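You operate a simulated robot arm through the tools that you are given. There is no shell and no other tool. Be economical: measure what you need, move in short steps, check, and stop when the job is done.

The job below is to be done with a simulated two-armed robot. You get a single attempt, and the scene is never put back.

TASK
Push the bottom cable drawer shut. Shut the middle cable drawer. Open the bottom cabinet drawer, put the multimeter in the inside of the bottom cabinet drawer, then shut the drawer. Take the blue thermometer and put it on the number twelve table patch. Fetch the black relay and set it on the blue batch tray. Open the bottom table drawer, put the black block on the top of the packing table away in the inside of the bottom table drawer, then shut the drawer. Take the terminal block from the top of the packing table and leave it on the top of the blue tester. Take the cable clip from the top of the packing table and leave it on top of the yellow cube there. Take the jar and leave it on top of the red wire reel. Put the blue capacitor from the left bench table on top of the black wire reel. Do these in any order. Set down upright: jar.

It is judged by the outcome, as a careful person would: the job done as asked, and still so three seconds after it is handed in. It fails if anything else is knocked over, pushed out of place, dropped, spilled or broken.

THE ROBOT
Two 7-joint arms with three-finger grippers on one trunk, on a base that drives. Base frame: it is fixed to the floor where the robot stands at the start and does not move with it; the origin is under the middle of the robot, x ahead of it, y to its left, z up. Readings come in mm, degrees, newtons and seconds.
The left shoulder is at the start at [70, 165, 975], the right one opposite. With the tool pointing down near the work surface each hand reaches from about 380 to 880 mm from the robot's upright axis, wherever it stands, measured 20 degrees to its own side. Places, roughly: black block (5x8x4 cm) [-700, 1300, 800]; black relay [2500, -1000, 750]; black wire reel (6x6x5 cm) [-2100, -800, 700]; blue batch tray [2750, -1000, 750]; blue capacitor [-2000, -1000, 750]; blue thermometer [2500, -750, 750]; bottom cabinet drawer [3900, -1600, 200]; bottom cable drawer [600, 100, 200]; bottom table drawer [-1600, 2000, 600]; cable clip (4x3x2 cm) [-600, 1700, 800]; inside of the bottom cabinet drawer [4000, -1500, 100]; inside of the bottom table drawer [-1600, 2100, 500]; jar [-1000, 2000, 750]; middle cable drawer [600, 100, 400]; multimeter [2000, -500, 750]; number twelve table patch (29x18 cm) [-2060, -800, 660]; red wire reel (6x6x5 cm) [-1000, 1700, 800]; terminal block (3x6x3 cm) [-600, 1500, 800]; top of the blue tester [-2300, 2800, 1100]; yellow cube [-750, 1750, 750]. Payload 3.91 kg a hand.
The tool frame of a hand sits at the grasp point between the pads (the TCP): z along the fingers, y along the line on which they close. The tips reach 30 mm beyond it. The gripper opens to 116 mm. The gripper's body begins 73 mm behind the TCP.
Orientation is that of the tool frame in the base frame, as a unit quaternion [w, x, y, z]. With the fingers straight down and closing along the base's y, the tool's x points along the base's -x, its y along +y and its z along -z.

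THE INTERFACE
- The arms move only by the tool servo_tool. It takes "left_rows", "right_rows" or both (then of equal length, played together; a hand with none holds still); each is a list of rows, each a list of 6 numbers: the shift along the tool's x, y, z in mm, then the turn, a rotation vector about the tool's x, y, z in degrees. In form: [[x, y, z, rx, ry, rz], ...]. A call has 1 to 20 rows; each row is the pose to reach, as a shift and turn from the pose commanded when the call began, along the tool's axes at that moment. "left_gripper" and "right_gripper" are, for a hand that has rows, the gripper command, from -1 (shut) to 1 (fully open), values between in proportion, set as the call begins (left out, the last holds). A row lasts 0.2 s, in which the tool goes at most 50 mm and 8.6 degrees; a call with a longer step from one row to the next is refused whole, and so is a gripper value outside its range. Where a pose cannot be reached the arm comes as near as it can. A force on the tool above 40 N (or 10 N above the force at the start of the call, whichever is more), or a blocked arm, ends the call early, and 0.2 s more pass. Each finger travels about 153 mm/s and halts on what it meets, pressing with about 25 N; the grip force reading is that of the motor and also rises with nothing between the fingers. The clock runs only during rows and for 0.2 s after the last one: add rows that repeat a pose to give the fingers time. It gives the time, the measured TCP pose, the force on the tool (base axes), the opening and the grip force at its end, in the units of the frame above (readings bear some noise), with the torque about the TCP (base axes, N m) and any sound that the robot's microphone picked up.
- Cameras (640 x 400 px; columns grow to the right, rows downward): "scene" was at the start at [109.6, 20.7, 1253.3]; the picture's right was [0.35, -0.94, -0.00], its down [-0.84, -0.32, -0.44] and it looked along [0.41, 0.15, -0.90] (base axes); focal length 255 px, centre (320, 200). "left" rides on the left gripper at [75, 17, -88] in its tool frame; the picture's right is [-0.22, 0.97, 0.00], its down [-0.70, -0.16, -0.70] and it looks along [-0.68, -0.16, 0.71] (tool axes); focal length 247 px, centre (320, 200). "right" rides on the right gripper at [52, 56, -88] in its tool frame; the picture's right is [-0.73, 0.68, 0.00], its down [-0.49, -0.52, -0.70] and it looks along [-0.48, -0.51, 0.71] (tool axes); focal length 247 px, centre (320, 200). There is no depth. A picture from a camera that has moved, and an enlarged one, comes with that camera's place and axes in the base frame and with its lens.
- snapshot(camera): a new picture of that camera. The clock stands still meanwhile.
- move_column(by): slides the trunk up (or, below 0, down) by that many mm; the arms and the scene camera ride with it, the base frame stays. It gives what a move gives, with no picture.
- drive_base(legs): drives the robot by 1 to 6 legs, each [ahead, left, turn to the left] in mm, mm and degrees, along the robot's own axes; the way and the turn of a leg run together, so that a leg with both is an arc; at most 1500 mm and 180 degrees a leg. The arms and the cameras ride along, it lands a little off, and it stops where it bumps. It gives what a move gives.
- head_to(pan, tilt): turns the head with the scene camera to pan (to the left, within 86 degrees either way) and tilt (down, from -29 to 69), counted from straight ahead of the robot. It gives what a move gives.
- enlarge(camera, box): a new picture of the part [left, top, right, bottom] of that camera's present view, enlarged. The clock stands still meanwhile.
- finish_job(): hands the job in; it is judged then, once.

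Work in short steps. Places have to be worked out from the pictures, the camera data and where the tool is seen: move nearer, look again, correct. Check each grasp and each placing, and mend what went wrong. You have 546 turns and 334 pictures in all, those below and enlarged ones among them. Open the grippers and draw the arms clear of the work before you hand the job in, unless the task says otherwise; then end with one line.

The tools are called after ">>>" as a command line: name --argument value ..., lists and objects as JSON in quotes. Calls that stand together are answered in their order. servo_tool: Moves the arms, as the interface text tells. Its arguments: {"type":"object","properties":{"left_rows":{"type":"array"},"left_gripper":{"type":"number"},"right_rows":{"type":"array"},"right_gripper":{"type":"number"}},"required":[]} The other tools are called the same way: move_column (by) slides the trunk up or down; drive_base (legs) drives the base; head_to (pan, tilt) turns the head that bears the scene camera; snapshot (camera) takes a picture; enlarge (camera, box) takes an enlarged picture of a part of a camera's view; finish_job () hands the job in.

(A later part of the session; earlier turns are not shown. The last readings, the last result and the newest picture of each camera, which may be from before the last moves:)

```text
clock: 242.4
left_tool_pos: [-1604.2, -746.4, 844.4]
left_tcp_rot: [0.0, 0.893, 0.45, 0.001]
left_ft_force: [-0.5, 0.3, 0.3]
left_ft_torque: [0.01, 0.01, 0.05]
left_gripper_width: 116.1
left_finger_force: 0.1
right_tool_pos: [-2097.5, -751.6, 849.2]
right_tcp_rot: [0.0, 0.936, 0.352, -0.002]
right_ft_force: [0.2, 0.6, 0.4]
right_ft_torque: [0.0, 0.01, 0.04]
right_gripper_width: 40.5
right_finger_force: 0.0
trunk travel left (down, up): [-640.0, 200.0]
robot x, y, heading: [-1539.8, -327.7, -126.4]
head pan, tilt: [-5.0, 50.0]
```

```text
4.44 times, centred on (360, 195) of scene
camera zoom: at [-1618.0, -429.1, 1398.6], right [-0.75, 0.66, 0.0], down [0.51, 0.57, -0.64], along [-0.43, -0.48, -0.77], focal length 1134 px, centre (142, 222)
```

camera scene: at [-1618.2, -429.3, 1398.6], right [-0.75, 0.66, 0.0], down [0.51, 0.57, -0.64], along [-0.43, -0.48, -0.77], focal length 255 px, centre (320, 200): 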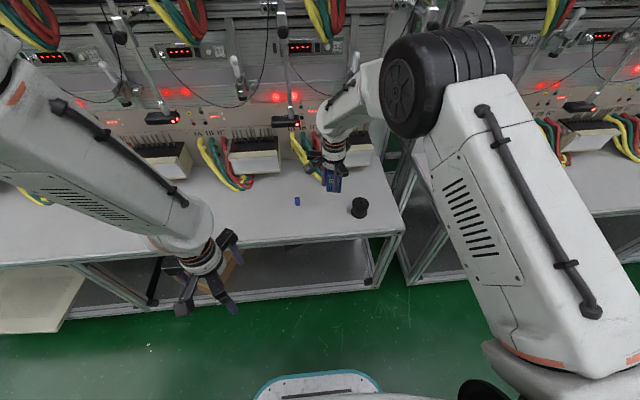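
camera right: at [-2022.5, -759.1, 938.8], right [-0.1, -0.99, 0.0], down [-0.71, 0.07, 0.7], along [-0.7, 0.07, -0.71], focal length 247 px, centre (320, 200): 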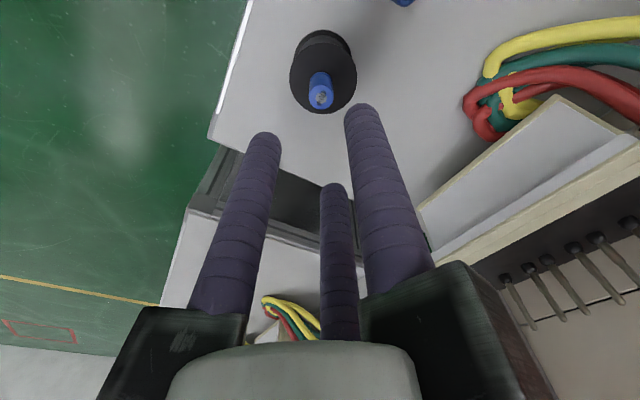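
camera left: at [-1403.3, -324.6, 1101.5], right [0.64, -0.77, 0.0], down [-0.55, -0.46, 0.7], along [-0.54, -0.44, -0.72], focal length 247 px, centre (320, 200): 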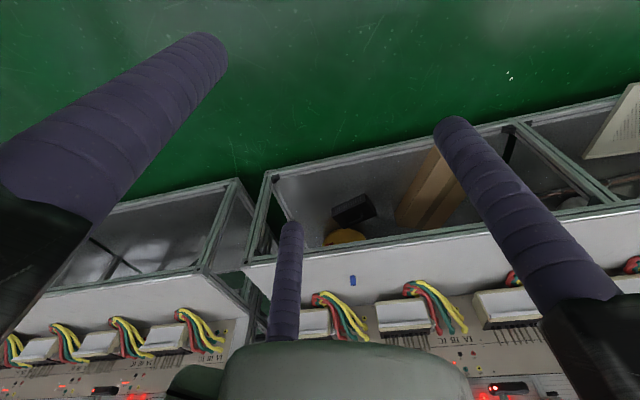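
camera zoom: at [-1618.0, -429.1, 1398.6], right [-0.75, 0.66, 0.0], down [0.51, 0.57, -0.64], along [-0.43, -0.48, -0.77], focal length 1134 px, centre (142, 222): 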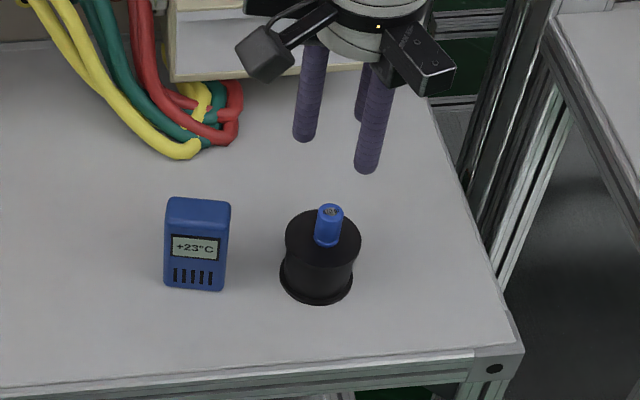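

Capacitor is on the black reel. Retract, back off into the aisle, and turn around toward the packing table.

>>> servo_tool --right_rows '[[39, -9, 0, 0, 0, 0], [78, -17, 0, 0, 0, 0], [117, -26, 0, 0, 0, 0], [156, -34, 0, 0, 0, 0], [195, -43, 0, 0, 0, 0], [234, -51, 0, 0, 0, 0], [273, -60, 0, 0, 0, 0]]'

>>> drive_base --legs '[[-950, 0, 0], [0, 0, 179.9]]'

>>> move_column --by 170

>>> head_to --pan 30 --tilt 22

>>> snapshot --camera "scene"

```text
clock: 244.0
left_tool_pos: [-1604.0, -747.3, 843.4]
left_tcp_rot: [0.0, 0.893, 0.45, 0.0]
left_ft_force: [-0.1, 0.2, -0.1]
left_ft_torque: [0.01, -0.02, 0.01]
left_gripper_width: 116.1
left_finger_force: 0.1
right_tool_pos: [-1933.9, -527.2, 848.4]
right_tcp_rot: [0.001, 0.936, 0.353, -0.002]
right_ft_force: [0.2, 0.9, 0.4]
right_ft_torque: [-0.02, -0.01, -0.01]
right_gripper_width: 40.4
right_finger_force: 0.1
trunk travel left (down, up): [-640.0, 200.0]
robot x, y, heading: [-1539.3, -331.9, -126.6]
head pan, tilt: [-5.0, 50.0]
```

```text
clock: 256.5
left_tool_pos: [-951.5, 851.9, 842.4]
left_tcp_rot: [-0.002, -0.489, 0.873, -0.002]
left_ft_force: [-0.4, 0.3, -0.4]
left_ft_torque: [-0.01, 0.0, 0.0]
left_gripper_width: 116.2
left_finger_force: 0.0
right_tool_pos: [-603.5, 664.0, 847.0]
right_tcp_rot: [0.002, -0.394, 0.919, 0.0]
right_ft_force: [-0.4, 0.8, -0.1]
right_ft_torque: [0.03, 0.0, -0.03]
right_gripper_width: 40.7
right_finger_force: 0.0
trunk travel left (down, up): [-640.0, 200.0]
robot x, y, heading: [-976.3, 432.9, 58.6]
head pan, tilt: [-5.0, 50.0]
```

```text
clock: 258.4
left_tool_pos: [-952.3, 851.5, 1014.0]
left_tcp_rot: [-0.001, -0.489, 0.872, -0.001]
left_ft_force: [0.0, 0.7, 0.0]
left_ft_torque: [0.01, -0.01, 0.03]
left_gripper_width: 116.0
left_finger_force: 0.0
right_tool_pos: [-603.3, 663.0, 1017.4]
right_tcp_rot: [0.001, -0.394, 0.919, 0.0]
right_ft_force: [-0.1, -0.1, -0.1]
right_ft_torque: [0.0, -0.03, -0.02]
right_gripper_width: 40.4
right_finger_force: 0.1
trunk travel left (down, up): [-810.0, 30.0]
robot x, y, heading: [-976.6, 435.2, 58.5]
head pan, tilt: [-5.0, 50.0]
```

```text
clock: 259.4
left_tool_pos: [-951.6, 853.2, 1013.6]
left_tcp_rot: [-0.001, -0.489, 0.872, -0.001]
left_ft_force: [0.1, 0.6, 0.2]
left_ft_torque: [0.04, 0.05, -0.01]
left_gripper_width: 115.8
left_finger_force: 0.0
right_tool_pos: [-603.8, 663.3, 1017.8]
right_tcp_rot: [0.0, -0.393, 0.92, 0.0]
right_ft_force: [-0.5, 0.8, -0.3]
right_ft_torque: [-0.02, -0.03, 0.01]
right_gripper_width: 40.7
right_finger_force: 0.0
trunk travel left (down, up): [-810.0, 30.0]
robot x, y, heading: [-980.9, 434.1, 58.6]
head pan, tilt: [30.0, 22.0]
```

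```text
197 pictures are left
camera scene: at [-948.6, 567.8, 1610.8], right [1.0, -0.03, 0.0], down [-0.01, -0.38, -0.93], along [0.02, 0.93, -0.38], focal length 255 px, centre (320, 200)
```

scene: 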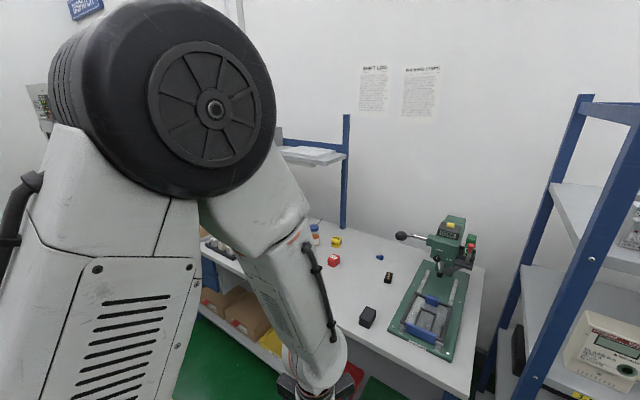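

>>> enlarge --camera "scene" --box '[280, 200, 460, 340]'

```text
2.86 times, centred on (370, 270) of scene
camera zoom: at [-948.6, 567.8, 1610.8], right [1.0, -0.03, 0.0], down [-0.01, -0.38, -0.93], along [0.02, 0.93, -0.38], focal length 729 px, centre (177, 0)
```

zoom: 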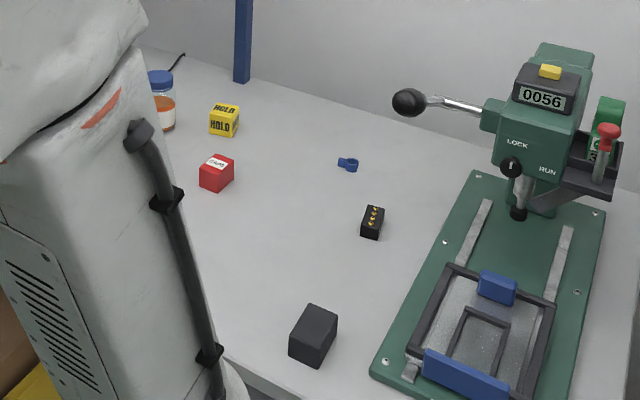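

Items identified: black block, terminal block, blue clip, yellow HOLD cube, blue-lidded jar. I square up, move left 650 mm and forward, then look again.

>>> drive_base --legs '[[0, 0, -5.1], [0, 650, 0], [300, 0, 0]]'

>>> head_to --pan 0 --tilt 35

>>> snapshot --camera "scene"

>>> snapshot --camera "left"

>>> snapshot --camera "right"

```text
clock: 265.3
left_tool_pos: [-1254.7, 1482.8, 1014.9]
left_tcp_rot: [0.0, -0.444, 0.896, -0.001]
left_ft_force: [0.2, 0.8, -0.3]
left_ft_torque: [0.02, 0.01, 0.01]
left_gripper_width: 116.1
left_finger_force: 0.1
right_tool_pos: [-928.2, 1259.3, 1018.2]
right_tcp_rot: [0.001, -0.346, 0.938, 0.0]
right_ft_force: [0.7, 1.1, 0.1]
right_ft_torque: [0.01, 0.01, -0.04]
right_gripper_width: 40.8
right_finger_force: 0.0
trunk travel left (down, up): [-810.0, 30.0]
robot x, y, heading: [-1321.3, 1069.9, 53.0]
head pan, tilt: [30.0, 22.0]
```

```text
clock: 266.2
left_tool_pos: [-1255.3, 1484.7, 1013.5]
left_tcp_rot: [-0.001, -0.444, 0.896, -0.001]
left_ft_force: [1.0, 0.1, 0.0]
left_ft_torque: [0.0, -0.03, 0.0]
left_gripper_width: 115.9
left_finger_force: 0.1
right_tool_pos: [-927.8, 1259.9, 1017.3]
right_tcp_rot: [0.001, -0.345, 0.939, 0.001]
right_ft_force: [-0.1, -0.7, 0.4]
right_ft_torque: [0.02, -0.01, 0.02]
right_gripper_width: 40.5
right_finger_force: 0.1
trunk travel left (down, up): [-810.0, 30.0]
robot x, y, heading: [-1325.7, 1069.1, 52.8]
head pan, tilt: [0.0, 35.0]
```

```text
195 pictures are left
camera scene: at [-1239.2, 1178.5, 1590.3], right [0.8, -0.61, 0.0], down [-0.35, -0.46, -0.82], along [0.5, 0.65, -0.57], focal length 255 px, centre (320, 200)
```

scene: 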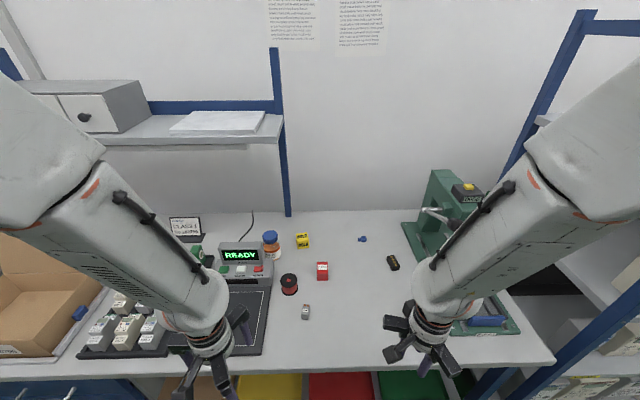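

```text
194 pictures are left
camera left: at [-1313.7, 1435.7, 1101.6], right [-0.64, 0.77, 0.0], down [0.55, 0.46, 0.7], along [0.54, 0.45, -0.72], focal length 247 px, centre (320, 200)
```

left: 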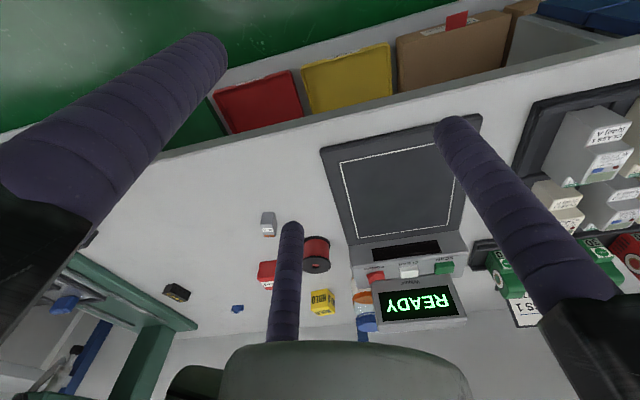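

```text
193 pictures are left
camera right: at [-1004.8, 1270.4, 1106.0], right [0.12, 0.99, 0.0], down [0.71, -0.08, 0.7], along [0.7, -0.08, -0.71], focal length 247 px, centre (320, 200)
```

right: 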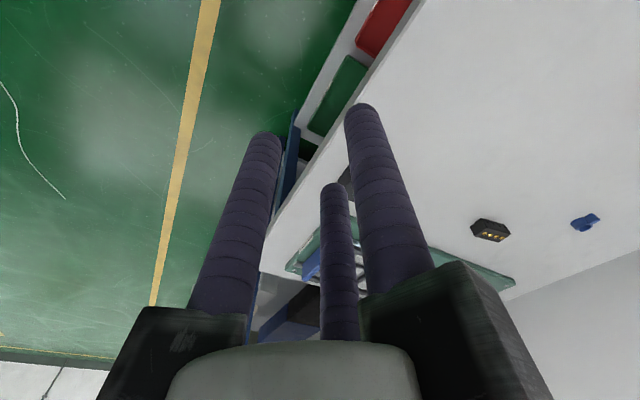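

>>> enlarge --camera "scene" --box '[220, 210, 440, 340]'

>>> enlarge --camera "left" --box '[140, 190, 400, 350]'

```text
2.91 times, centred on (330, 275) of scene
camera zoom: at [-1239.2, 1178.5, 1590.3], right [0.8, -0.61, 0.0], down [-0.35, -0.46, -0.82], along [0.5, 0.65, -0.57], focal length 742 px, centre (291, -18)
```

zoom: 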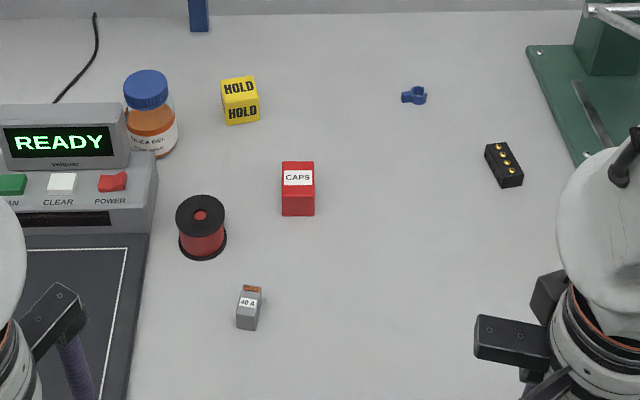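

```text
2.46 times, centred on (270, 270) of left
camera zoom: at [-1313.7, 1435.7, 1101.6], right [-0.64, 0.77, 0.0], down [0.55, 0.46, 0.7], along [0.54, 0.45, -0.72], focal length 608 px, centre (443, 28)
```

zoom: 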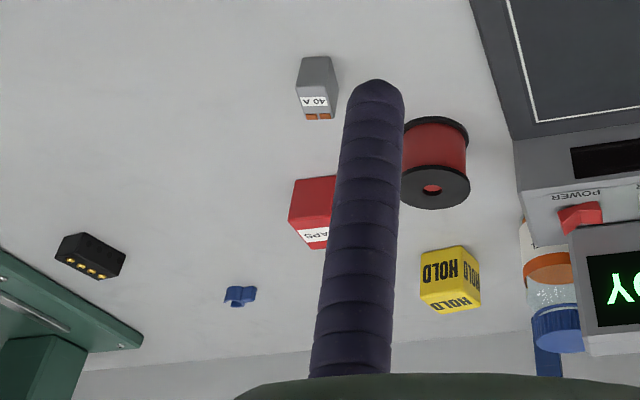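

Table z≈782; reel top ≈(-964,1715,832); cube ≈(-797,1882); clip ≈(-572,1730); jar ≈(-938,1897). I check how far the base can approach (bins under the table).

>>> head_to --pan 0 --tilt 62

>>> snapshot --camera "scene"

```text
clock: 267.1
left_tool_pos: [-1254.0, 1484.6, 1014.3]
left_tcp_rot: [-0.001, -0.444, 0.896, -0.001]
left_ft_force: [-0.2, -0.2, 1.1]
left_ft_torque: [-0.03, 0.03, 0.01]
left_gripper_width: 116.3
left_finger_force: 0.1
right_tool_pos: [-927.4, 1260.8, 1016.8]
right_tcp_rot: [0.001, -0.345, 0.938, 0.0]
right_ft_force: [0.0, -0.1, 0.4]
right_ft_torque: [-0.02, 0.01, -0.01]
right_gripper_width: 40.6
right_finger_force: 0.2
trunk travel left (down, up): [-810.0, 30.0]
robot x, y, heading: [-1326.1, 1072.9, 52.5]
head pan, tilt: [0.0, 62.0]
```

```text
190 pictures are left
camera scene: at [-1253.1, 1160.0, 1553.7], right [0.8, -0.61, 0.0], down [-0.54, -0.7, -0.47], along [0.28, 0.37, -0.88], focal length 255 px, centre (320, 200)
```

scene: 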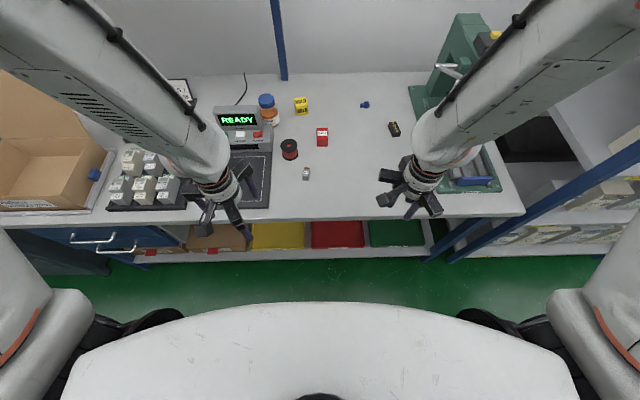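

Base can approach to n≈225. Drive in, raise the left hand out of the way, and lower the trunk for reach.

>>> drive_base --legs '[[0, 0, 1], [152, 0, 0]]'

>>> servo_tool --left_rows '[[0, 0, -40, 0, 0, 0], [0, 0, -80, 0, 0, 0], [0, 0, -120, 0, 0, 0], [0, 0, -150, 0, 0, 0]]'

>>> move_column --by -130

>>> snapshot --camera "right"

>>> snapshot --camera "scene"

```text
clock: 268.9
left_tool_pos: [-1172.5, 1608.4, 1014.0]
left_tcp_rot: [0.001, -0.452, 0.892, 0.0]
left_ft_force: [0.0, -0.1, 0.3]
left_ft_torque: [0.02, 0.02, 0.0]
left_gripper_width: 116.1
left_finger_force: 0.0
right_tool_pos: [-840.6, 1391.1, 1017.4]
right_tcp_rot: [0.002, -0.354, 0.935, 0.0]
right_ft_force: [-0.5, 1.0, 0.1]
right_ft_torque: [0.01, 0.0, -0.02]
right_gripper_width: 40.7
right_finger_force: 0.1
trunk travel left (down, up): [-810.0, 30.0]
robot x, y, heading: [-1234.1, 1192.9, 53.9]
head pan, tilt: [0.0, 62.0]
```

```text
clock: 269.9
left_tool_pos: [-1175.6, 1611.7, 1162.3]
left_tcp_rot: [-0.017, -0.446, 0.894, 0.034]
left_ft_force: [-0.6, -1.3, 1.8]
left_ft_torque: [0.1, -0.01, 0.02]
left_gripper_width: 116.2
left_finger_force: 0.0
right_tool_pos: [-839.3, 1390.6, 1017.1]
right_tcp_rot: [0.001, -0.354, 0.935, 0.002]
right_ft_force: [0.4, -1.0, -0.1]
right_ft_torque: [0.05, 0.04, 0.0]
right_gripper_width: 40.5
right_finger_force: 0.0
trunk travel left (down, up): [-810.0, 30.0]
robot x, y, heading: [-1232.8, 1193.4, 53.8]
head pan, tilt: [0.0, 62.0]
```

```text
clock: 271.4
left_tool_pos: [-1171.8, 1608.5, 1034.9]
left_tcp_rot: [-0.001, -0.452, 0.892, 0.0]
left_ft_force: [0.9, -0.3, -0.1]
left_ft_torque: [0.03, 0.0, 0.01]
left_gripper_width: 116.0
left_finger_force: 0.0
right_tool_pos: [-838.5, 1392.1, 887.6]
right_tcp_rot: [0.0, -0.355, 0.935, 0.0]
right_ft_force: [-0.1, -0.2, 0.1]
right_ft_torque: [0.04, -0.01, -0.01]
right_gripper_width: 40.8
right_finger_force: 0.2
trunk travel left (down, up): [-680.0, 160.0]
robot x, y, heading: [-1233.2, 1192.9, 53.6]
head pan, tilt: [0.0, 62.0]
```

```text
189 pictures are left
camera right: at [-917.0, 1400.3, 976.0], right [0.1, 1.0, 0.0], down [0.71, -0.07, 0.7], along [0.7, -0.07, -0.71], focal length 247 px, centre (320, 200)
```

right: 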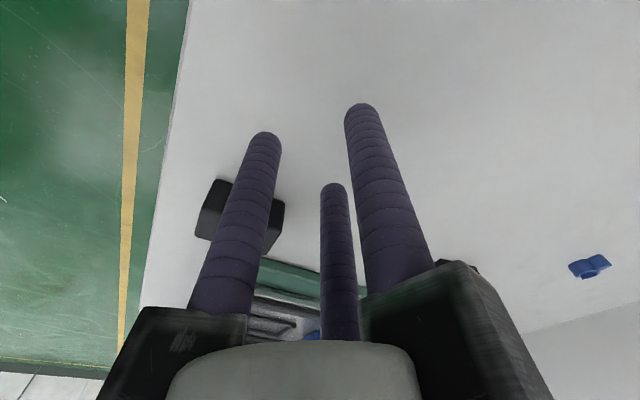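

```text
188 pictures are left
camera scene: at [-1163.6, 1284.9, 1423.8], right [0.81, -0.59, 0.0], down [-0.52, -0.71, -0.47], along [0.28, 0.38, -0.88], focal length 255 px, centre (320, 200)
```

scene: 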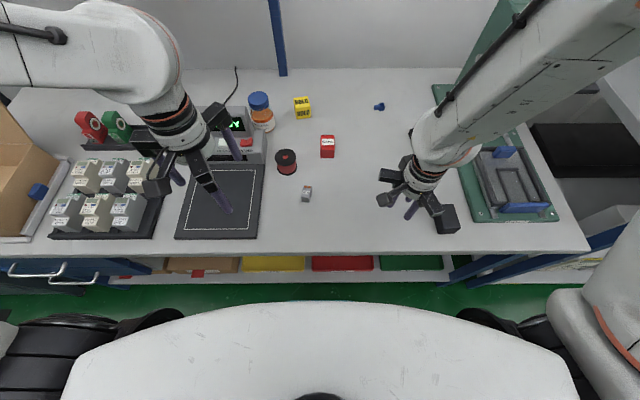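

Now move the right hand toward the clip, staying high, in two stages.

>>> servo_tool --right_rows '[[-44, 8, 0, 0, 0, 0], [-88, 16, 0, 0, 0, 0], [-132, 25, 0, 0, 0, 0], [-176, 33, 0, 0, 0, 0], [-220, 41, 0, 0, 0, 0], [-264, 49, 0, 0, 0, 0], [-300, 56, 0, 0, 0, 0]]' --right_gripper 0

>>> snapshot --camera "right"

>>> snapshot --camera "scene"

>>> snapshot --camera "left"

```text
clock: 273.0
left_tool_pos: [-1171.3, 1610.8, 1033.6]
left_tcp_rot: [-0.002, -0.452, 0.892, 0.0]
left_ft_force: [-0.2, 0.4, 0.1]
left_ft_torque: [-0.02, 0.05, 0.0]
left_gripper_width: 116.2
left_finger_force: 0.0
right_tool_pos: [-649.1, 1634.4, 887.9]
right_tcp_rot: [0.0, -0.354, 0.935, 0.0]
right_ft_force: [0.2, -0.2, 0.2]
right_ft_torque: [-0.05, 0.02, -0.04]
right_gripper_width: 58.1
right_finger_force: 0.1
trunk travel left (down, up): [-680.0, 160.0]
robot x, y, heading: [-1232.0, 1194.2, 53.5]
head pan, tilt: [0.0, 62.0]
```

```text
187 pictures are left
camera right: at [-726.4, 1642.6, 976.6], right [0.1, 1.0, 0.0], down [0.71, -0.07, 0.7], along [0.7, -0.07, -0.71], focal length 247 px, centre (320, 200)
```

right: 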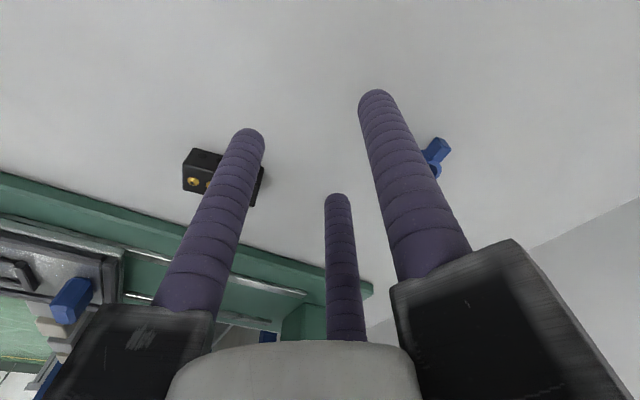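

```text
186 pictures are left
camera scene: at [-1162.3, 1286.4, 1423.5], right [0.81, -0.59, 0.0], down [-0.52, -0.71, -0.47], along [0.28, 0.38, -0.88], focal length 255 px, centre (320, 200)
```

scene: 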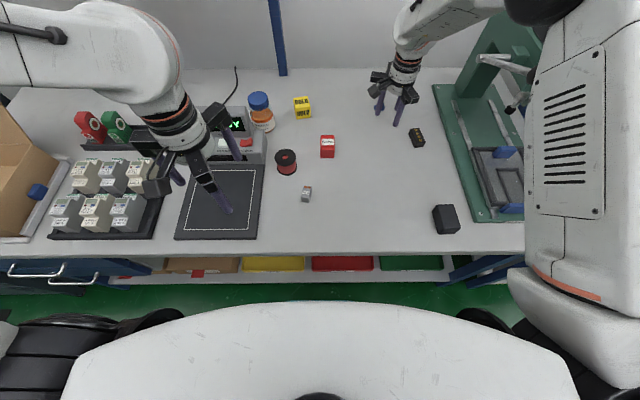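

```text
185 pictures are left
camera left: at [-1229.4, 1562.1, 1121.9], right [-0.65, 0.76, 0.0], down [0.54, 0.47, 0.7], along [0.53, 0.46, -0.72], focal length 247 px, centre (320, 200)
```

left: 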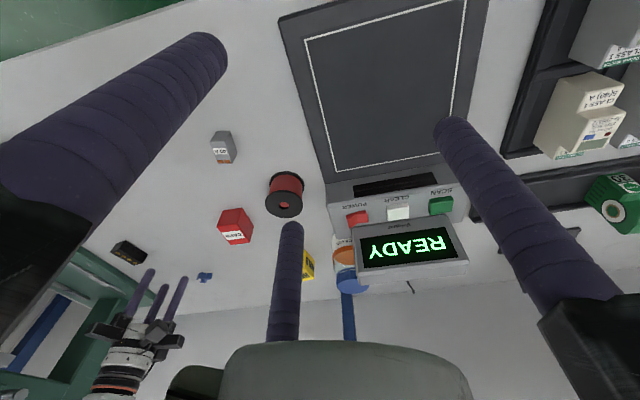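

Clip refined to ≈(-582,1736). Move above it and look.

>>> servo_tool --right_rows '[[-40, 11, 0, 0, 0, 0], [-80, 21, 0, 0, 0, 0], [-117.6, 31.5, 0, 0, 0, 0], [-117.6, 31.5, 25, 0, 0, 0], [-117.6, 31.5, 25, 0, 0, 0]]'

>>> snapshot --camera "right"

>>> enlarge --camera "scene" --box '[340, 40, 460, 140]'

```text
clock: 274.2
left_tool_pos: [-1172.2, 1610.7, 1033.7]
left_tcp_rot: [-0.002, -0.451, 0.892, -0.001]
left_ft_force: [0.4, 0.0, -0.1]
left_ft_torque: [-0.01, 0.02, -0.01]
left_gripper_width: 116.0
left_finger_force: 0.1
right_tool_pos: [-585.5, 1736.6, 862.4]
right_tcp_rot: [0.0, -0.354, 0.935, 0.0]
right_ft_force: [-0.3, 0.8, 0.3]
right_ft_torque: [0.01, 0.0, 0.01]
right_gripper_width: 58.1
right_finger_force: 0.0
trunk travel left (down, up): [-680.0, 160.0]
robot x, y, heading: [-1233.0, 1191.1, 53.8]
head pan, tilt: [0.0, 62.0]
```

```text
184 pictures are left
camera right: at [-662.5, 1743.8, 952.2], right [0.1, 1.0, 0.0], down [0.71, -0.07, 0.7], along [0.7, -0.07, -0.71], focal length 247 px, centre (320, 200)
```

right: 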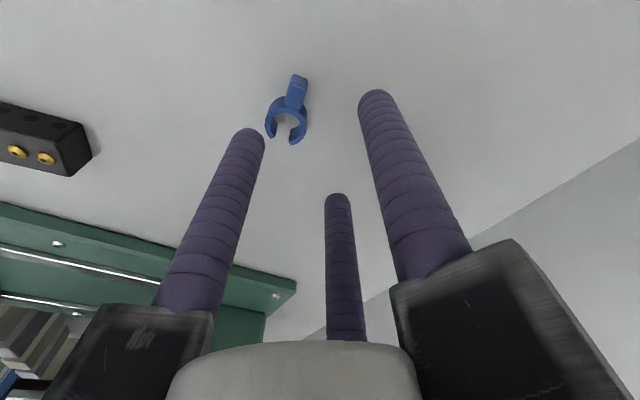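

```text
4.00 times, centred on (400, 90) of scene
camera zoom: at [-1163.8, 1285.2, 1423.7], right [0.81, -0.59, 0.0], down [-0.52, -0.71, -0.47], along [0.28, 0.38, -0.88], focal length 1020 px, centre (0, 640)
```

zoom: 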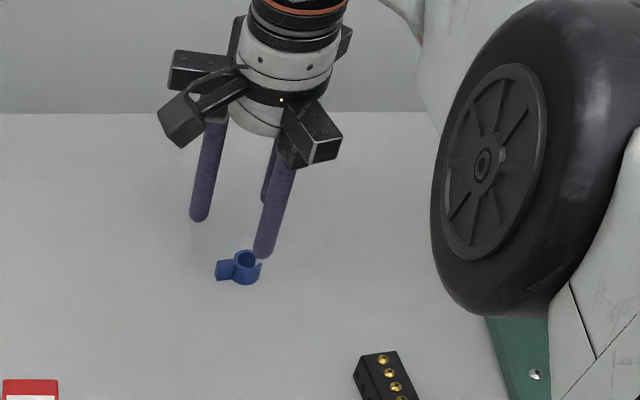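

The clip is a C-ring (Ø28) centred (-587,1714) with tail toward 156°. I rotate the tool +35° so the tail falls between jaws, and centre over the ring.

>>> servo_tool --right_rows '[[5, -5, 0, 0, 0, 8], [11, -11, 0, 0, 0, 16], [16, -16, 0, 0, 0, 24], [16, -16, 0, 0, 0, 32], [16, -16, 0, 0, 0, 35], [16, -16, 0, 0, 0, 35]]'

>>> enlarge --camera "right" --box '[200, 50, 440, 230]'

```text
clock: 275.6
left_tool_pos: [-1171.9, 1610.3, 1033.7]
left_tcp_rot: [-0.001, -0.452, 0.892, 0.0]
left_ft_force: [0.0, -0.1, -0.4]
left_ft_torque: [-0.02, -0.01, -0.01]
left_gripper_width: 116.1
left_finger_force: 0.2
right_tool_pos: [-586.7, 1711.1, 862.2]
right_tcp_rot: [0.0, -0.055, 0.998, 0.0]
right_ft_force: [0.3, -0.3, 0.3]
right_ft_torque: [0.0, 0.04, 0.0]
right_gripper_width: 58.0
right_finger_force: 0.1
trunk travel left (down, up): [-680.0, 160.0]
robot x, y, heading: [-1233.3, 1194.5, 53.8]
head pan, tilt: [0.0, 62.0]
```

```text
2.22 times, centred on (320, 140) of right
camera zoom: at [-646.1, 1761.8, 950.9], right [0.65, 0.76, 0.0], down [0.54, -0.47, 0.7], along [0.53, -0.46, -0.71], focal length 549 px, centre (320, 333)
```

zoom: 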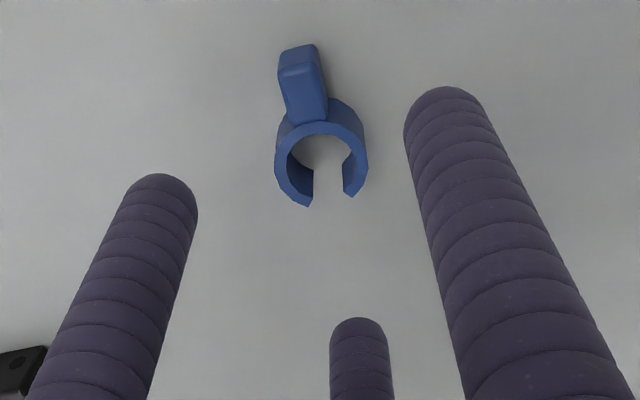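

Centred well. Descend and close.

>>> servo_tool --right_rows '[[0, 0, 15, 0, 0, 0], [0, 0, 28, 0, 0, 0], [0, 0, 36, 0, 0, 0], [0, 0, 42, 0, 0, 0], [0, 0, 42, 0, 0, 0]]'

>>> servo_tool --right_rows '[[0, 0, 0, 0, 0, 0], [0, 0, 0, 0, 0, 0], [0, 0, 0, 0, 0, 0], [0, 0, 0, 0, 0, 0]]' --right_gripper -1

>>> snapshot --camera "right"

```text
clock: 276.9
left_tool_pos: [-1173.5, 1609.0, 1035.4]
left_tcp_rot: [-0.001, -0.451, 0.892, 0.0]
left_ft_force: [-0.4, 0.3, -0.2]
left_ft_torque: [0.0, 0.02, -0.01]
left_gripper_width: 116.1
left_finger_force: 0.1
right_tool_pos: [-580.9, 1713.1, 829.1]
right_tcp_rot: [0.005, -0.057, 0.998, 0.004]
right_ft_force: [-6.5, -8.5, 22.1]
right_ft_torque: [-0.83, 0.96, 0.25]
right_gripper_width: 63.4
right_finger_force: 5.5
trunk travel left (down, up): [-680.0, 160.0]
robot x, y, heading: [-1234.0, 1193.9, 53.6]
head pan, tilt: [0.0, 62.0]
stopped in row 5 (right hand): the force on the tool passed its limit at 42 N (the readings are from after the stop); the commanded pose is now the measured one
```

```text
clock: 277.9
left_tool_pos: [-1174.0, 1608.4, 1034.9]
left_tcp_rot: [0.0, -0.452, 0.892, 0.0]
left_ft_force: [-0.5, 0.6, 0.1]
left_ft_torque: [0.01, 0.02, 0.02]
left_gripper_width: 116.0
left_finger_force: 0.0
right_tool_pos: [-583.4, 1712.7, 830.4]
right_tcp_rot: [0.006, -0.056, 0.998, 0.007]
right_ft_force: [-1.4, 3.7, 27.5]
right_ft_torque: [-0.21, 0.45, 0.02]
right_gripper_width: 22.4
right_finger_force: 24.7
trunk travel left (down, up): [-680.0, 160.0]
robot x, y, heading: [-1230.5, 1192.9, 53.6]
head pan, tilt: [0.0, 62.0]
```

```text
181 pictures are left
camera right: at [-645.0, 1763.2, 919.2], right [0.65, 0.76, 0.02], down [0.53, -0.47, 0.7], along [0.54, -0.45, -0.71], focal length 247 px, centre (320, 200)
```

right: 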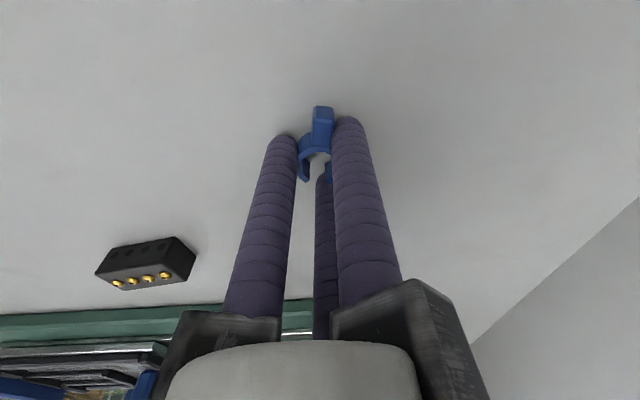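

Table contact at z≈798 (higher than I estimated). Grip at 22 mm; lift and check.

>>> servo_tool --right_rows '[[0, 0, -10, 0, 0, 0], [0, 0, -40, 0, 0, 0], [0, 0, -70, 0, 0, 0], [0, 0, -100, 0, 0, 0], [0, 0, -100, 0, 0, 0]]'

>>> enlarge --camera "right" --box '[200, 50, 440, 230]'

>>> enlarge --camera "scene" --box '[280, 20, 460, 140]'

```text
clock: 279.1
left_tool_pos: [-1172.3, 1610.7, 1034.8]
left_tcp_rot: [-0.001, -0.452, 0.892, -0.001]
left_ft_force: [-1.6, 0.4, 0.4]
left_ft_torque: [0.02, 0.01, -0.02]
left_gripper_width: 115.9
left_finger_force: 0.1
right_tool_pos: [-582.9, 1712.9, 925.0]
right_tcp_rot: [0.004, -0.056, 0.998, 0.003]
right_ft_force: [-1.0, 0.3, 0.2]
right_ft_torque: [0.0, -0.02, 0.03]
right_gripper_width: 22.2
right_finger_force: 25.5
trunk travel left (down, up): [-680.0, 160.0]
robot x, y, heading: [-1232.0, 1190.1, 53.7]
head pan, tilt: [0.0, 62.0]
```

```text
2.22 times, centred on (320, 140) of right
camera zoom: at [-643.0, 1762.2, 1014.6], right [0.65, 0.76, 0.01], down [0.54, -0.47, 0.7], along [0.54, -0.45, -0.71], focal length 549 px, centre (320, 333)
```

zoom: 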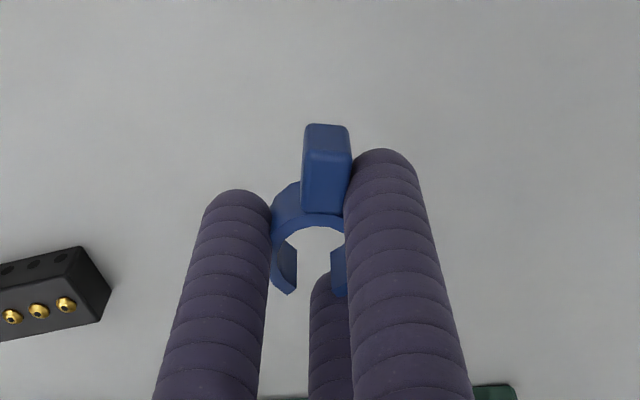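

```text
3.33 times, centred on (370, 80) of scene
camera zoom: at [-1163.6, 1285.5, 1423.6], right [0.81, -0.59, 0.0], down [-0.52, -0.71, -0.47], along [0.28, 0.38, -0.88], focal length 850 px, centre (153, 600)
```

zoom: 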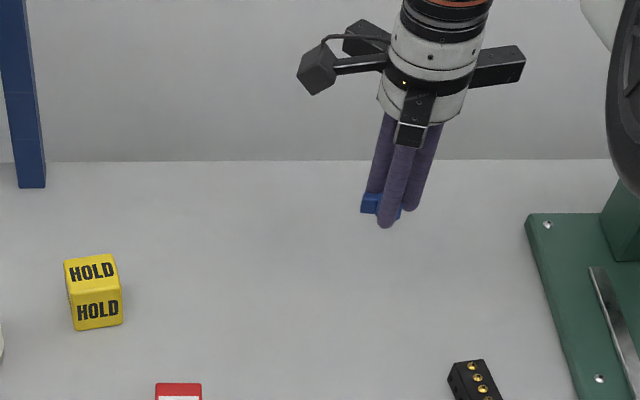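

Clip held. Cube centre re-estimated at (-815,1860), top ≈ z 846. Move over it and inspect.

>>> servo_tool --right_rows '[[35, 28, 0, 0, 0, 0], [70, 56, 0, 0, 0, 0], [104, 85, 0, 0, 0, 0], [139, 113, 0, 0, 0, 0], [174, 141, 0, 0, 0, 0], [208.6, 169, 0, 0, 0, 0], [208.6, 169, 0, 0, 0, 0]]'

>>> snapshot --camera "right"

>>> enlarge --camera "scene" --box '[240, 40, 380, 140]'

```text
clock: 280.6
left_tool_pos: [-1172.1, 1610.8, 1034.8]
left_tcp_rot: [-0.001, -0.452, 0.892, -0.001]
left_ft_force: [-0.3, 0.6, -0.4]
left_ft_torque: [-0.01, -0.03, -0.05]
left_gripper_width: 116.0
left_finger_force: 0.0
right_tool_pos: [-805.7, 1847.3, 922.4]
right_tcp_rot: [0.005, -0.056, 0.998, 0.004]
right_ft_force: [0.1, -1.0, -0.8]
right_ft_torque: [0.03, 0.01, 0.02]
right_gripper_width: 22.1
right_finger_force: 25.5
right hand out of reach, approached as far as the arm can: row 6, 7
trunk travel left (down, up): [-680.0, 160.0]
robot x, y, heading: [-1231.1, 1193.6, 53.6]
head pan, tilt: [0.0, 62.0]
```

```text
178 pictures are left
camera right: at [-866.5, 1897.8, 1011.5], right [0.65, 0.76, 0.01], down [0.54, -0.47, 0.7], along [0.54, -0.45, -0.71], focal length 247 px, centre (320, 200)
```

right: 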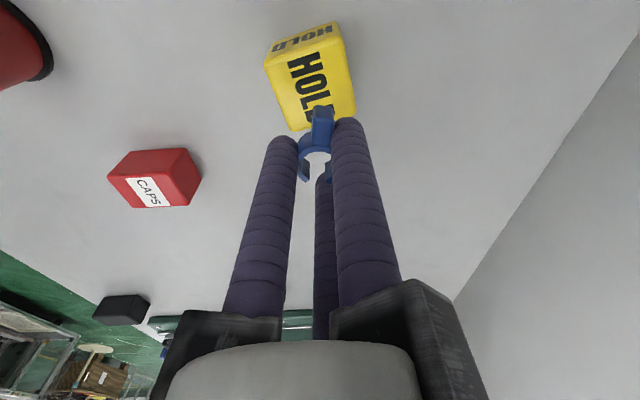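

```text
4.00 times, centred on (310, 90) of scene
camera zoom: at [-1163.5, 1284.0, 1423.8], right [0.81, -0.59, 0.0], down [-0.52, -0.71, -0.47], along [0.28, 0.38, -0.88], focal length 1020 px, centre (360, 640)
```

zoom: 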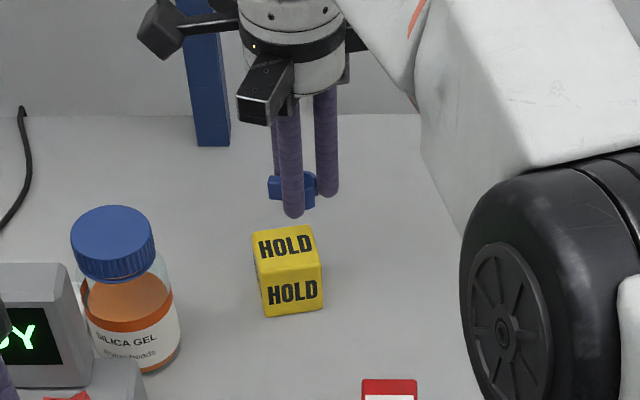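

I shift the base 60 mm left for reach and correct the hand back accordingly.

>>> drive_base --legs '[[0, 60, 0]]'

>>> servo_tool --right_rows '[[-20, -15, 0, 0, 0, 0], [-20, -15, 0, 0, 0, 0]]'

```text
clock: 281.6
left_tool_pos: [-1218.1, 1644.0, 1033.5]
left_tcp_rot: [-0.001, -0.451, 0.892, -0.001]
left_ft_force: [0.2, 0.1, 0.1]
left_ft_torque: [-0.04, 0.03, 0.01]
left_gripper_width: 116.2
left_finger_force: 0.0
right_tool_pos: [-851.4, 1882.5, 922.1]
right_tcp_rot: [0.004, -0.056, 0.998, 0.004]
right_ft_force: [0.5, 0.1, -0.1]
right_ft_torque: [-0.01, -0.02, 0.02]
right_gripper_width: 22.3
right_finger_force: 25.1
trunk travel left (down, up): [-680.0, 160.0]
robot x, y, heading: [-1280.4, 1228.3, 53.6]
head pan, tilt: [0.0, 62.0]
```

```text
clock: 282.2
left_tool_pos: [-1217.9, 1645.6, 1035.5]
left_tcp_rot: [-0.001, -0.452, 0.892, -0.002]
left_ft_force: [-0.3, 1.2, 0.5]
left_ft_torque: [0.03, -0.07, -0.01]
left_gripper_width: 116.2
left_finger_force: 0.1
right_tool_pos: [-829.8, 1873.1, 919.2]
right_tcp_rot: [0.005, -0.056, 0.998, 0.003]
right_ft_force: [-0.1, 0.3, 0.4]
right_ft_torque: [-0.02, -0.05, 0.02]
right_gripper_width: 22.3
right_finger_force: 25.2
right hand out of reach, approached as far as the arm can: row 1, 2
trunk travel left (down, up): [-680.0, 160.0]
robot x, y, heading: [-1283.0, 1229.0, 53.6]
head pan, tilt: [0.0, 62.0]
```

>>> servo_tool --right_rows '[[-7, -10, 0, 0, 0, 0], [-14, -21, 0, 0, 0, 0], [-14, -21, 0, 0, 0, 0]]'

>>> snapshot --camera "right"

```text
clock: 283.0
left_tool_pos: [-1218.8, 1645.2, 1034.1]
left_tcp_rot: [-0.002, -0.452, 0.892, 0.0]
left_ft_force: [0.4, -0.1, 0.3]
left_ft_torque: [-0.03, -0.02, 0.01]
left_gripper_width: 116.0
left_finger_force: 0.1
right_tool_pos: [-809.0, 1868.3, 919.8]
right_tcp_rot: [0.003, -0.055, 0.998, 0.003]
right_ft_force: [0.4, 0.8, 0.2]
right_ft_torque: [0.05, 0.01, 0.02]
right_gripper_width: 22.3
right_finger_force: 24.5
right hand out of reach, approached as far as the arm can: row 1, 2, 3
trunk travel left (down, up): [-680.0, 160.0]
robot x, y, heading: [-1280.4, 1226.2, 53.5]
head pan, tilt: [0.0, 62.0]
```

```text
176 pictures are left
camera right: at [-868.3, 1918.0, 1009.8], right [0.65, 0.76, 0.01], down [0.54, -0.47, 0.7], along [0.54, -0.45, -0.71], focal length 247 px, centre (320, 200)
```

right: 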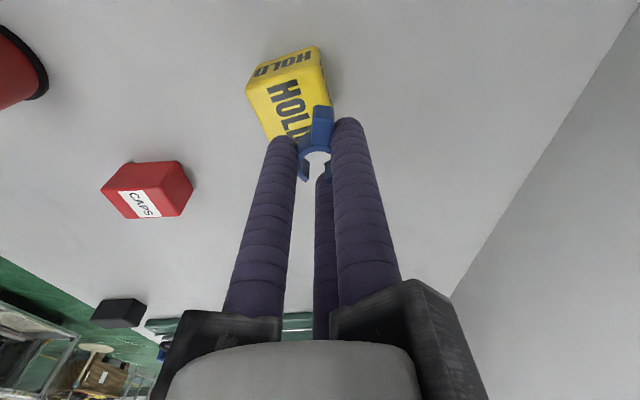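

The rotated yaw limits reach; I rotate back −35° (clip turns with it) and re-measure.

>>> servo_tool --right_rows '[[0, 0, 0, 0, 0, -8], [0, 0, 0, 0, 0, -16], [0, 0, 0, 0, 0, -24], [0, 0, 0, 0, 0, -32], [0, 0, 0, 0, 0, -35], [0, 0, 0, 0, 0, -35]]'

>>> snapshot --camera "right"

```text
clock: 284.4
left_tool_pos: [-1218.6, 1644.9, 1035.0]
left_tcp_rot: [-0.001, -0.452, 0.892, -0.001]
left_ft_force: [1.1, -0.2, -0.7]
left_ft_torque: [-0.02, -0.01, -0.02]
left_gripper_width: 116.0
left_finger_force: 0.0
right_tool_pos: [-809.0, 1868.1, 921.4]
right_tcp_rot: [0.005, -0.354, 0.935, 0.002]
right_ft_force: [-0.1, 0.0, -0.3]
right_ft_torque: [0.02, 0.01, -0.03]
right_gripper_width: 22.3
right_finger_force: 24.9
trunk travel left (down, up): [-680.0, 160.0]
robot x, y, heading: [-1278.6, 1234.2, 53.5]
head pan, tilt: [0.0, 62.0]
```

```text
175 pictures are left
camera right: at [-886.9, 1875.9, 1010.0], right [0.1, 1.0, 0.01], down [0.71, -0.08, 0.7], along [0.7, -0.06, -0.71], focal length 247 px, centre (320, 200)
```

right: 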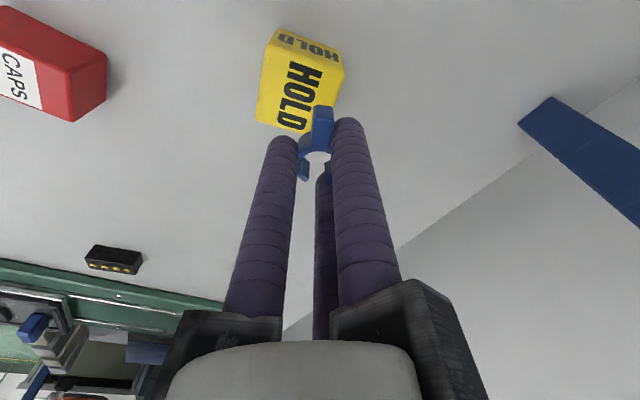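

Adjust to centre the clip over the cube: (−7,−10) mm, then view.

>>> servo_tool --right_rows '[[12, -3, 0, 0, 0, 0], [12, -3, 20, 0, 0, 0], [12, -3, 28, 0, 0, 0], [12, -3, 28, 0, 0, 0]]'

>>> enlarge --camera "right" --box '[200, 20, 440, 200]'

>>> enlarge --camera "scene" --box '[260, 60, 400, 160]'

```text
clock: 285.4
left_tool_pos: [-1219.1, 1644.5, 1034.9]
left_tcp_rot: [-0.002, -0.452, 0.892, -0.001]
left_ft_force: [0.5, -0.7, 0.4]
left_ft_torque: [-0.04, 0.02, 0.0]
left_gripper_width: 115.9
left_finger_force: 0.1
right_tool_pos: [-813.3, 1868.0, 893.8]
right_tcp_rot: [0.003, -0.353, 0.935, 0.002]
right_ft_force: [-0.5, 0.1, -0.4]
right_ft_torque: [0.04, 0.02, -0.03]
right_gripper_width: 22.2
right_finger_force: 25.1
right hand out of reach, approached as far as the arm can: row 1, 2, 3, 4
trunk travel left (down, up): [-680.0, 160.0]
robot x, y, heading: [-1279.3, 1228.7, 53.7]
head pan, tilt: [0.0, 62.0]
```

```text
2.22 times, centred on (320, 110) of right
camera zoom: at [-890.7, 1876.4, 982.6], right [0.1, 1.0, 0.01], down [0.71, -0.07, 0.7], along [0.7, -0.07, -0.71], focal length 549 px, centre (320, 400)
```

zoom: 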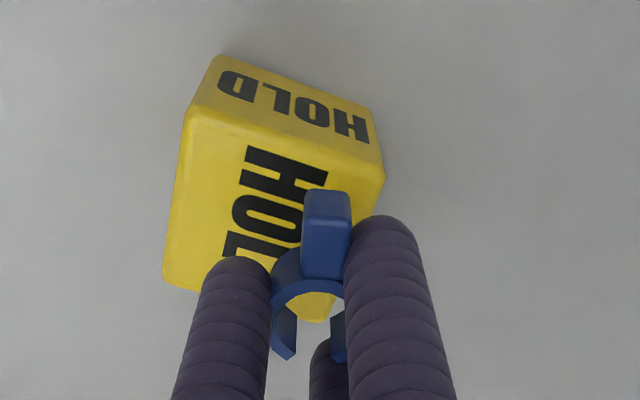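

```text
4.00 times, centred on (330, 110) of scene
camera zoom: at [-1210.6, 1319.6, 1423.7], right [0.81, -0.59, 0.0], down [-0.52, -0.71, -0.47], along [0.28, 0.38, -0.88], focal length 1020 px, centre (280, 560)
```

zoom: 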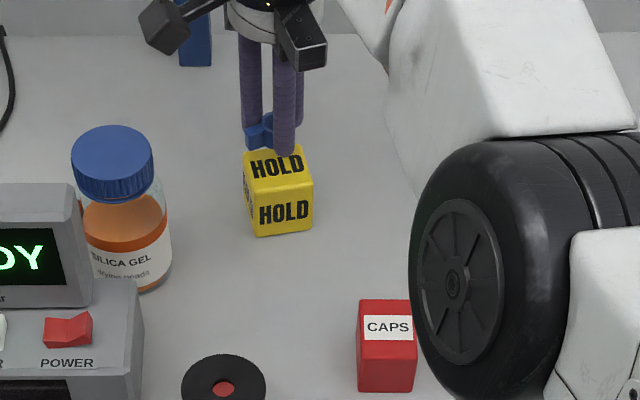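

The hand is at a joint limit crossing to the left. I move the hand right 130 mm, then the base left 130 mm, so the target lies on its own side.

>>> servo_tool --right_rows '[[0, 0, -30, 0, 0, 0], [0, -40, -40, 0, 0, 0], [0, -80, -40, 0, 0, 0], [0, -120, -40, 0, 0, 0], [0, -140, -40, 0, 0, 0], [0, -140, -40, 0, 0, 0]]'

>>> drive_base --legs '[[0, 135, 0]]'

>>> snapshot --camera "right"

```text
clock: 286.8
left_tool_pos: [-1218.7, 1646.3, 1032.8]
left_tcp_rot: [-0.002, -0.452, 0.892, -0.001]
left_ft_force: [0.2, -0.6, -0.4]
left_ft_torque: [-0.01, 0.04, -0.02]
left_gripper_width: 116.0
left_finger_force: 0.1
right_tool_pos: [-702.0, 1823.7, 933.3]
right_tcp_rot: [0.004, -0.353, 0.935, 0.001]
right_ft_force: [0.7, -0.2, -0.6]
right_ft_torque: [0.0, 0.0, 0.0]
right_gripper_width: 22.4
right_finger_force: 24.8
right hand out of reach, approached as far as the arm can: row 2, 3, 4, 5, 6
trunk travel left (down, up): [-680.0, 160.0]
robot x, y, heading: [-1281.9, 1224.0, 53.5]
head pan, tilt: [0.0, 62.0]
```

```text
clock: 288.1
left_tool_pos: [-1329.2, 1726.7, 1034.4]
left_tcp_rot: [-0.002, -0.452, 0.892, -0.001]
left_ft_force: [-0.3, -0.1, 1.0]
left_ft_torque: [-0.02, 0.02, -0.02]
left_gripper_width: 115.9
left_finger_force: 0.2
right_tool_pos: [-812.5, 1905.8, 933.7]
right_tcp_rot: [0.004, -0.352, 0.936, 0.002]
right_ft_force: [-0.6, -0.5, 0.3]
right_ft_torque: [0.0, 0.01, -0.01]
right_gripper_width: 22.0
right_finger_force: 25.0
trunk travel left (down, up): [-680.0, 160.0]
robot x, y, heading: [-1387.5, 1308.9, 53.6]
head pan, tilt: [0.0, 62.0]
```

```text
172 pictures are left
camera right: at [-890.4, 1913.2, 1021.6], right [0.1, 0.99, 0.01], down [0.71, -0.08, 0.7], along [0.7, -0.07, -0.71], focal length 247 px, centre (320, 200)
```

right: 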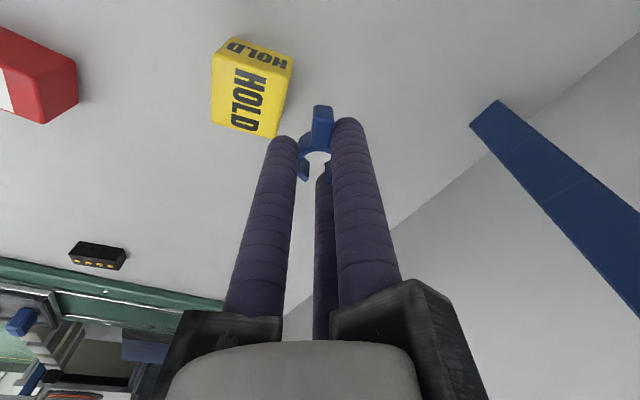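

>>> servo_tool --right_rows '[[17, -17, 5, 0, 0, 0], [34.5, -33.6, 10, 0, 0, 0], [34.5, -33.6, 10, 0, 0, 0]]'

>>> snapshot --camera "scene"

```text
clock: 288.9
left_tool_pos: [-1328.7, 1726.9, 1033.9]
left_tcp_rot: [-0.001, -0.451, 0.892, 0.0]
left_ft_force: [0.2, 0.7, 0.1]
left_ft_torque: [0.02, 0.02, 0.02]
left_gripper_width: 115.8
left_finger_force: 0.1
right_tool_pos: [-796.4, 1897.3, 924.5]
right_tcp_rot: [0.005, -0.354, 0.935, 0.002]
right_ft_force: [0.0, 0.0, -0.6]
right_ft_torque: [0.01, 0.03, -0.02]
right_gripper_width: 22.1
right_finger_force: 25.4
right hand out of reach, approached as far as the arm can: row 1, 2, 3
trunk travel left (down, up): [-680.0, 160.0]
robot x, y, heading: [-1391.3, 1311.0, 53.5]
head pan, tilt: [0.0, 62.0]
```

```text
171 pictures are left
camera scene: at [-1321.4, 1401.2, 1423.7], right [0.81, -0.59, 0.0], down [-0.52, -0.71, -0.47], along [0.28, 0.38, -0.88], focal length 255 px, centre (320, 200)
```

scene: 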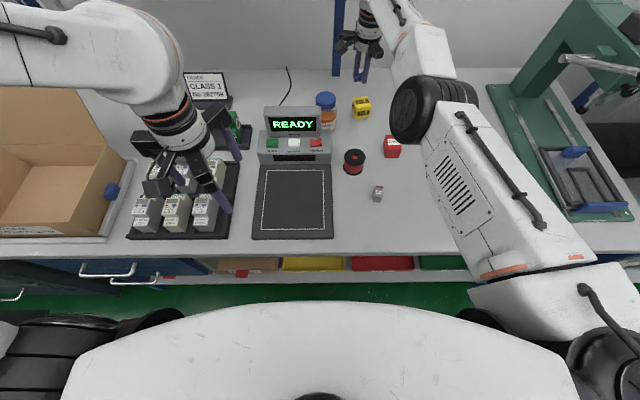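

The right arm is stretched to its singular limit. Pull the hand straight back 120 mm to re-bend the elbow.

>>> servo_tool --right_rows '[[20, 0, 0, 0, 0, 0], [40, 0, 0, 0, 0, 0], [60, 0, 0, 0, 0, 0], [80, 0, 0, 0, 0, 0], [100, 0, 0, 0, 0, 0], [120, 0, 0, 0, 0, 0]]'

>>> snapshot --camera "scene"

```text
clock: 290.3
left_tool_pos: [-1330.9, 1727.3, 1035.3]
left_tcp_rot: [-0.001, -0.451, 0.893, 0.0]
left_ft_force: [0.1, 0.2, -0.6]
left_ft_torque: [-0.03, 0.01, -0.04]
left_gripper_width: 116.0
left_finger_force: 0.1
right_tool_pos: [-840.8, 1918.5, 916.3]
right_tcp_rot: [0.004, -0.354, 0.935, 0.0]
right_ft_force: [0.6, -0.1, -0.2]
right_ft_torque: [0.03, 0.02, 0.01]
right_gripper_width: 22.1
right_finger_force: 25.2
right hand out of reach, approached as far as the arm can: row 1, 2, 3, 4, 5, 6
trunk travel left (down, up): [-680.0, 160.0]
robot x, y, heading: [-1387.9, 1307.1, 53.5]
head pan, tilt: [0.0, 62.0]
```

```text
170 pictures are left
camera scene: at [-1321.7, 1401.5, 1423.7], right [0.81, -0.59, 0.0], down [-0.52, -0.71, -0.47], along [0.28, 0.38, -0.88], focal length 255 px, centre (320, 200)
```

scene: 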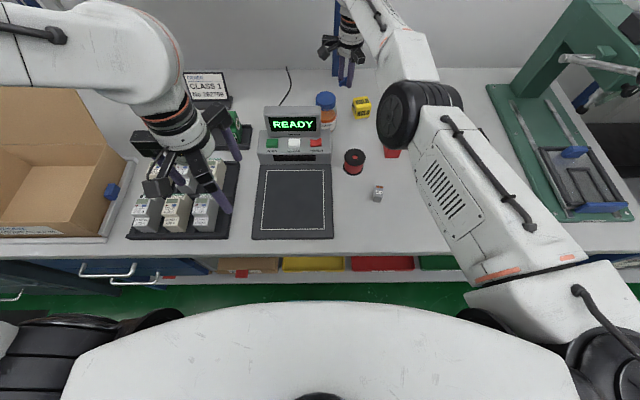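

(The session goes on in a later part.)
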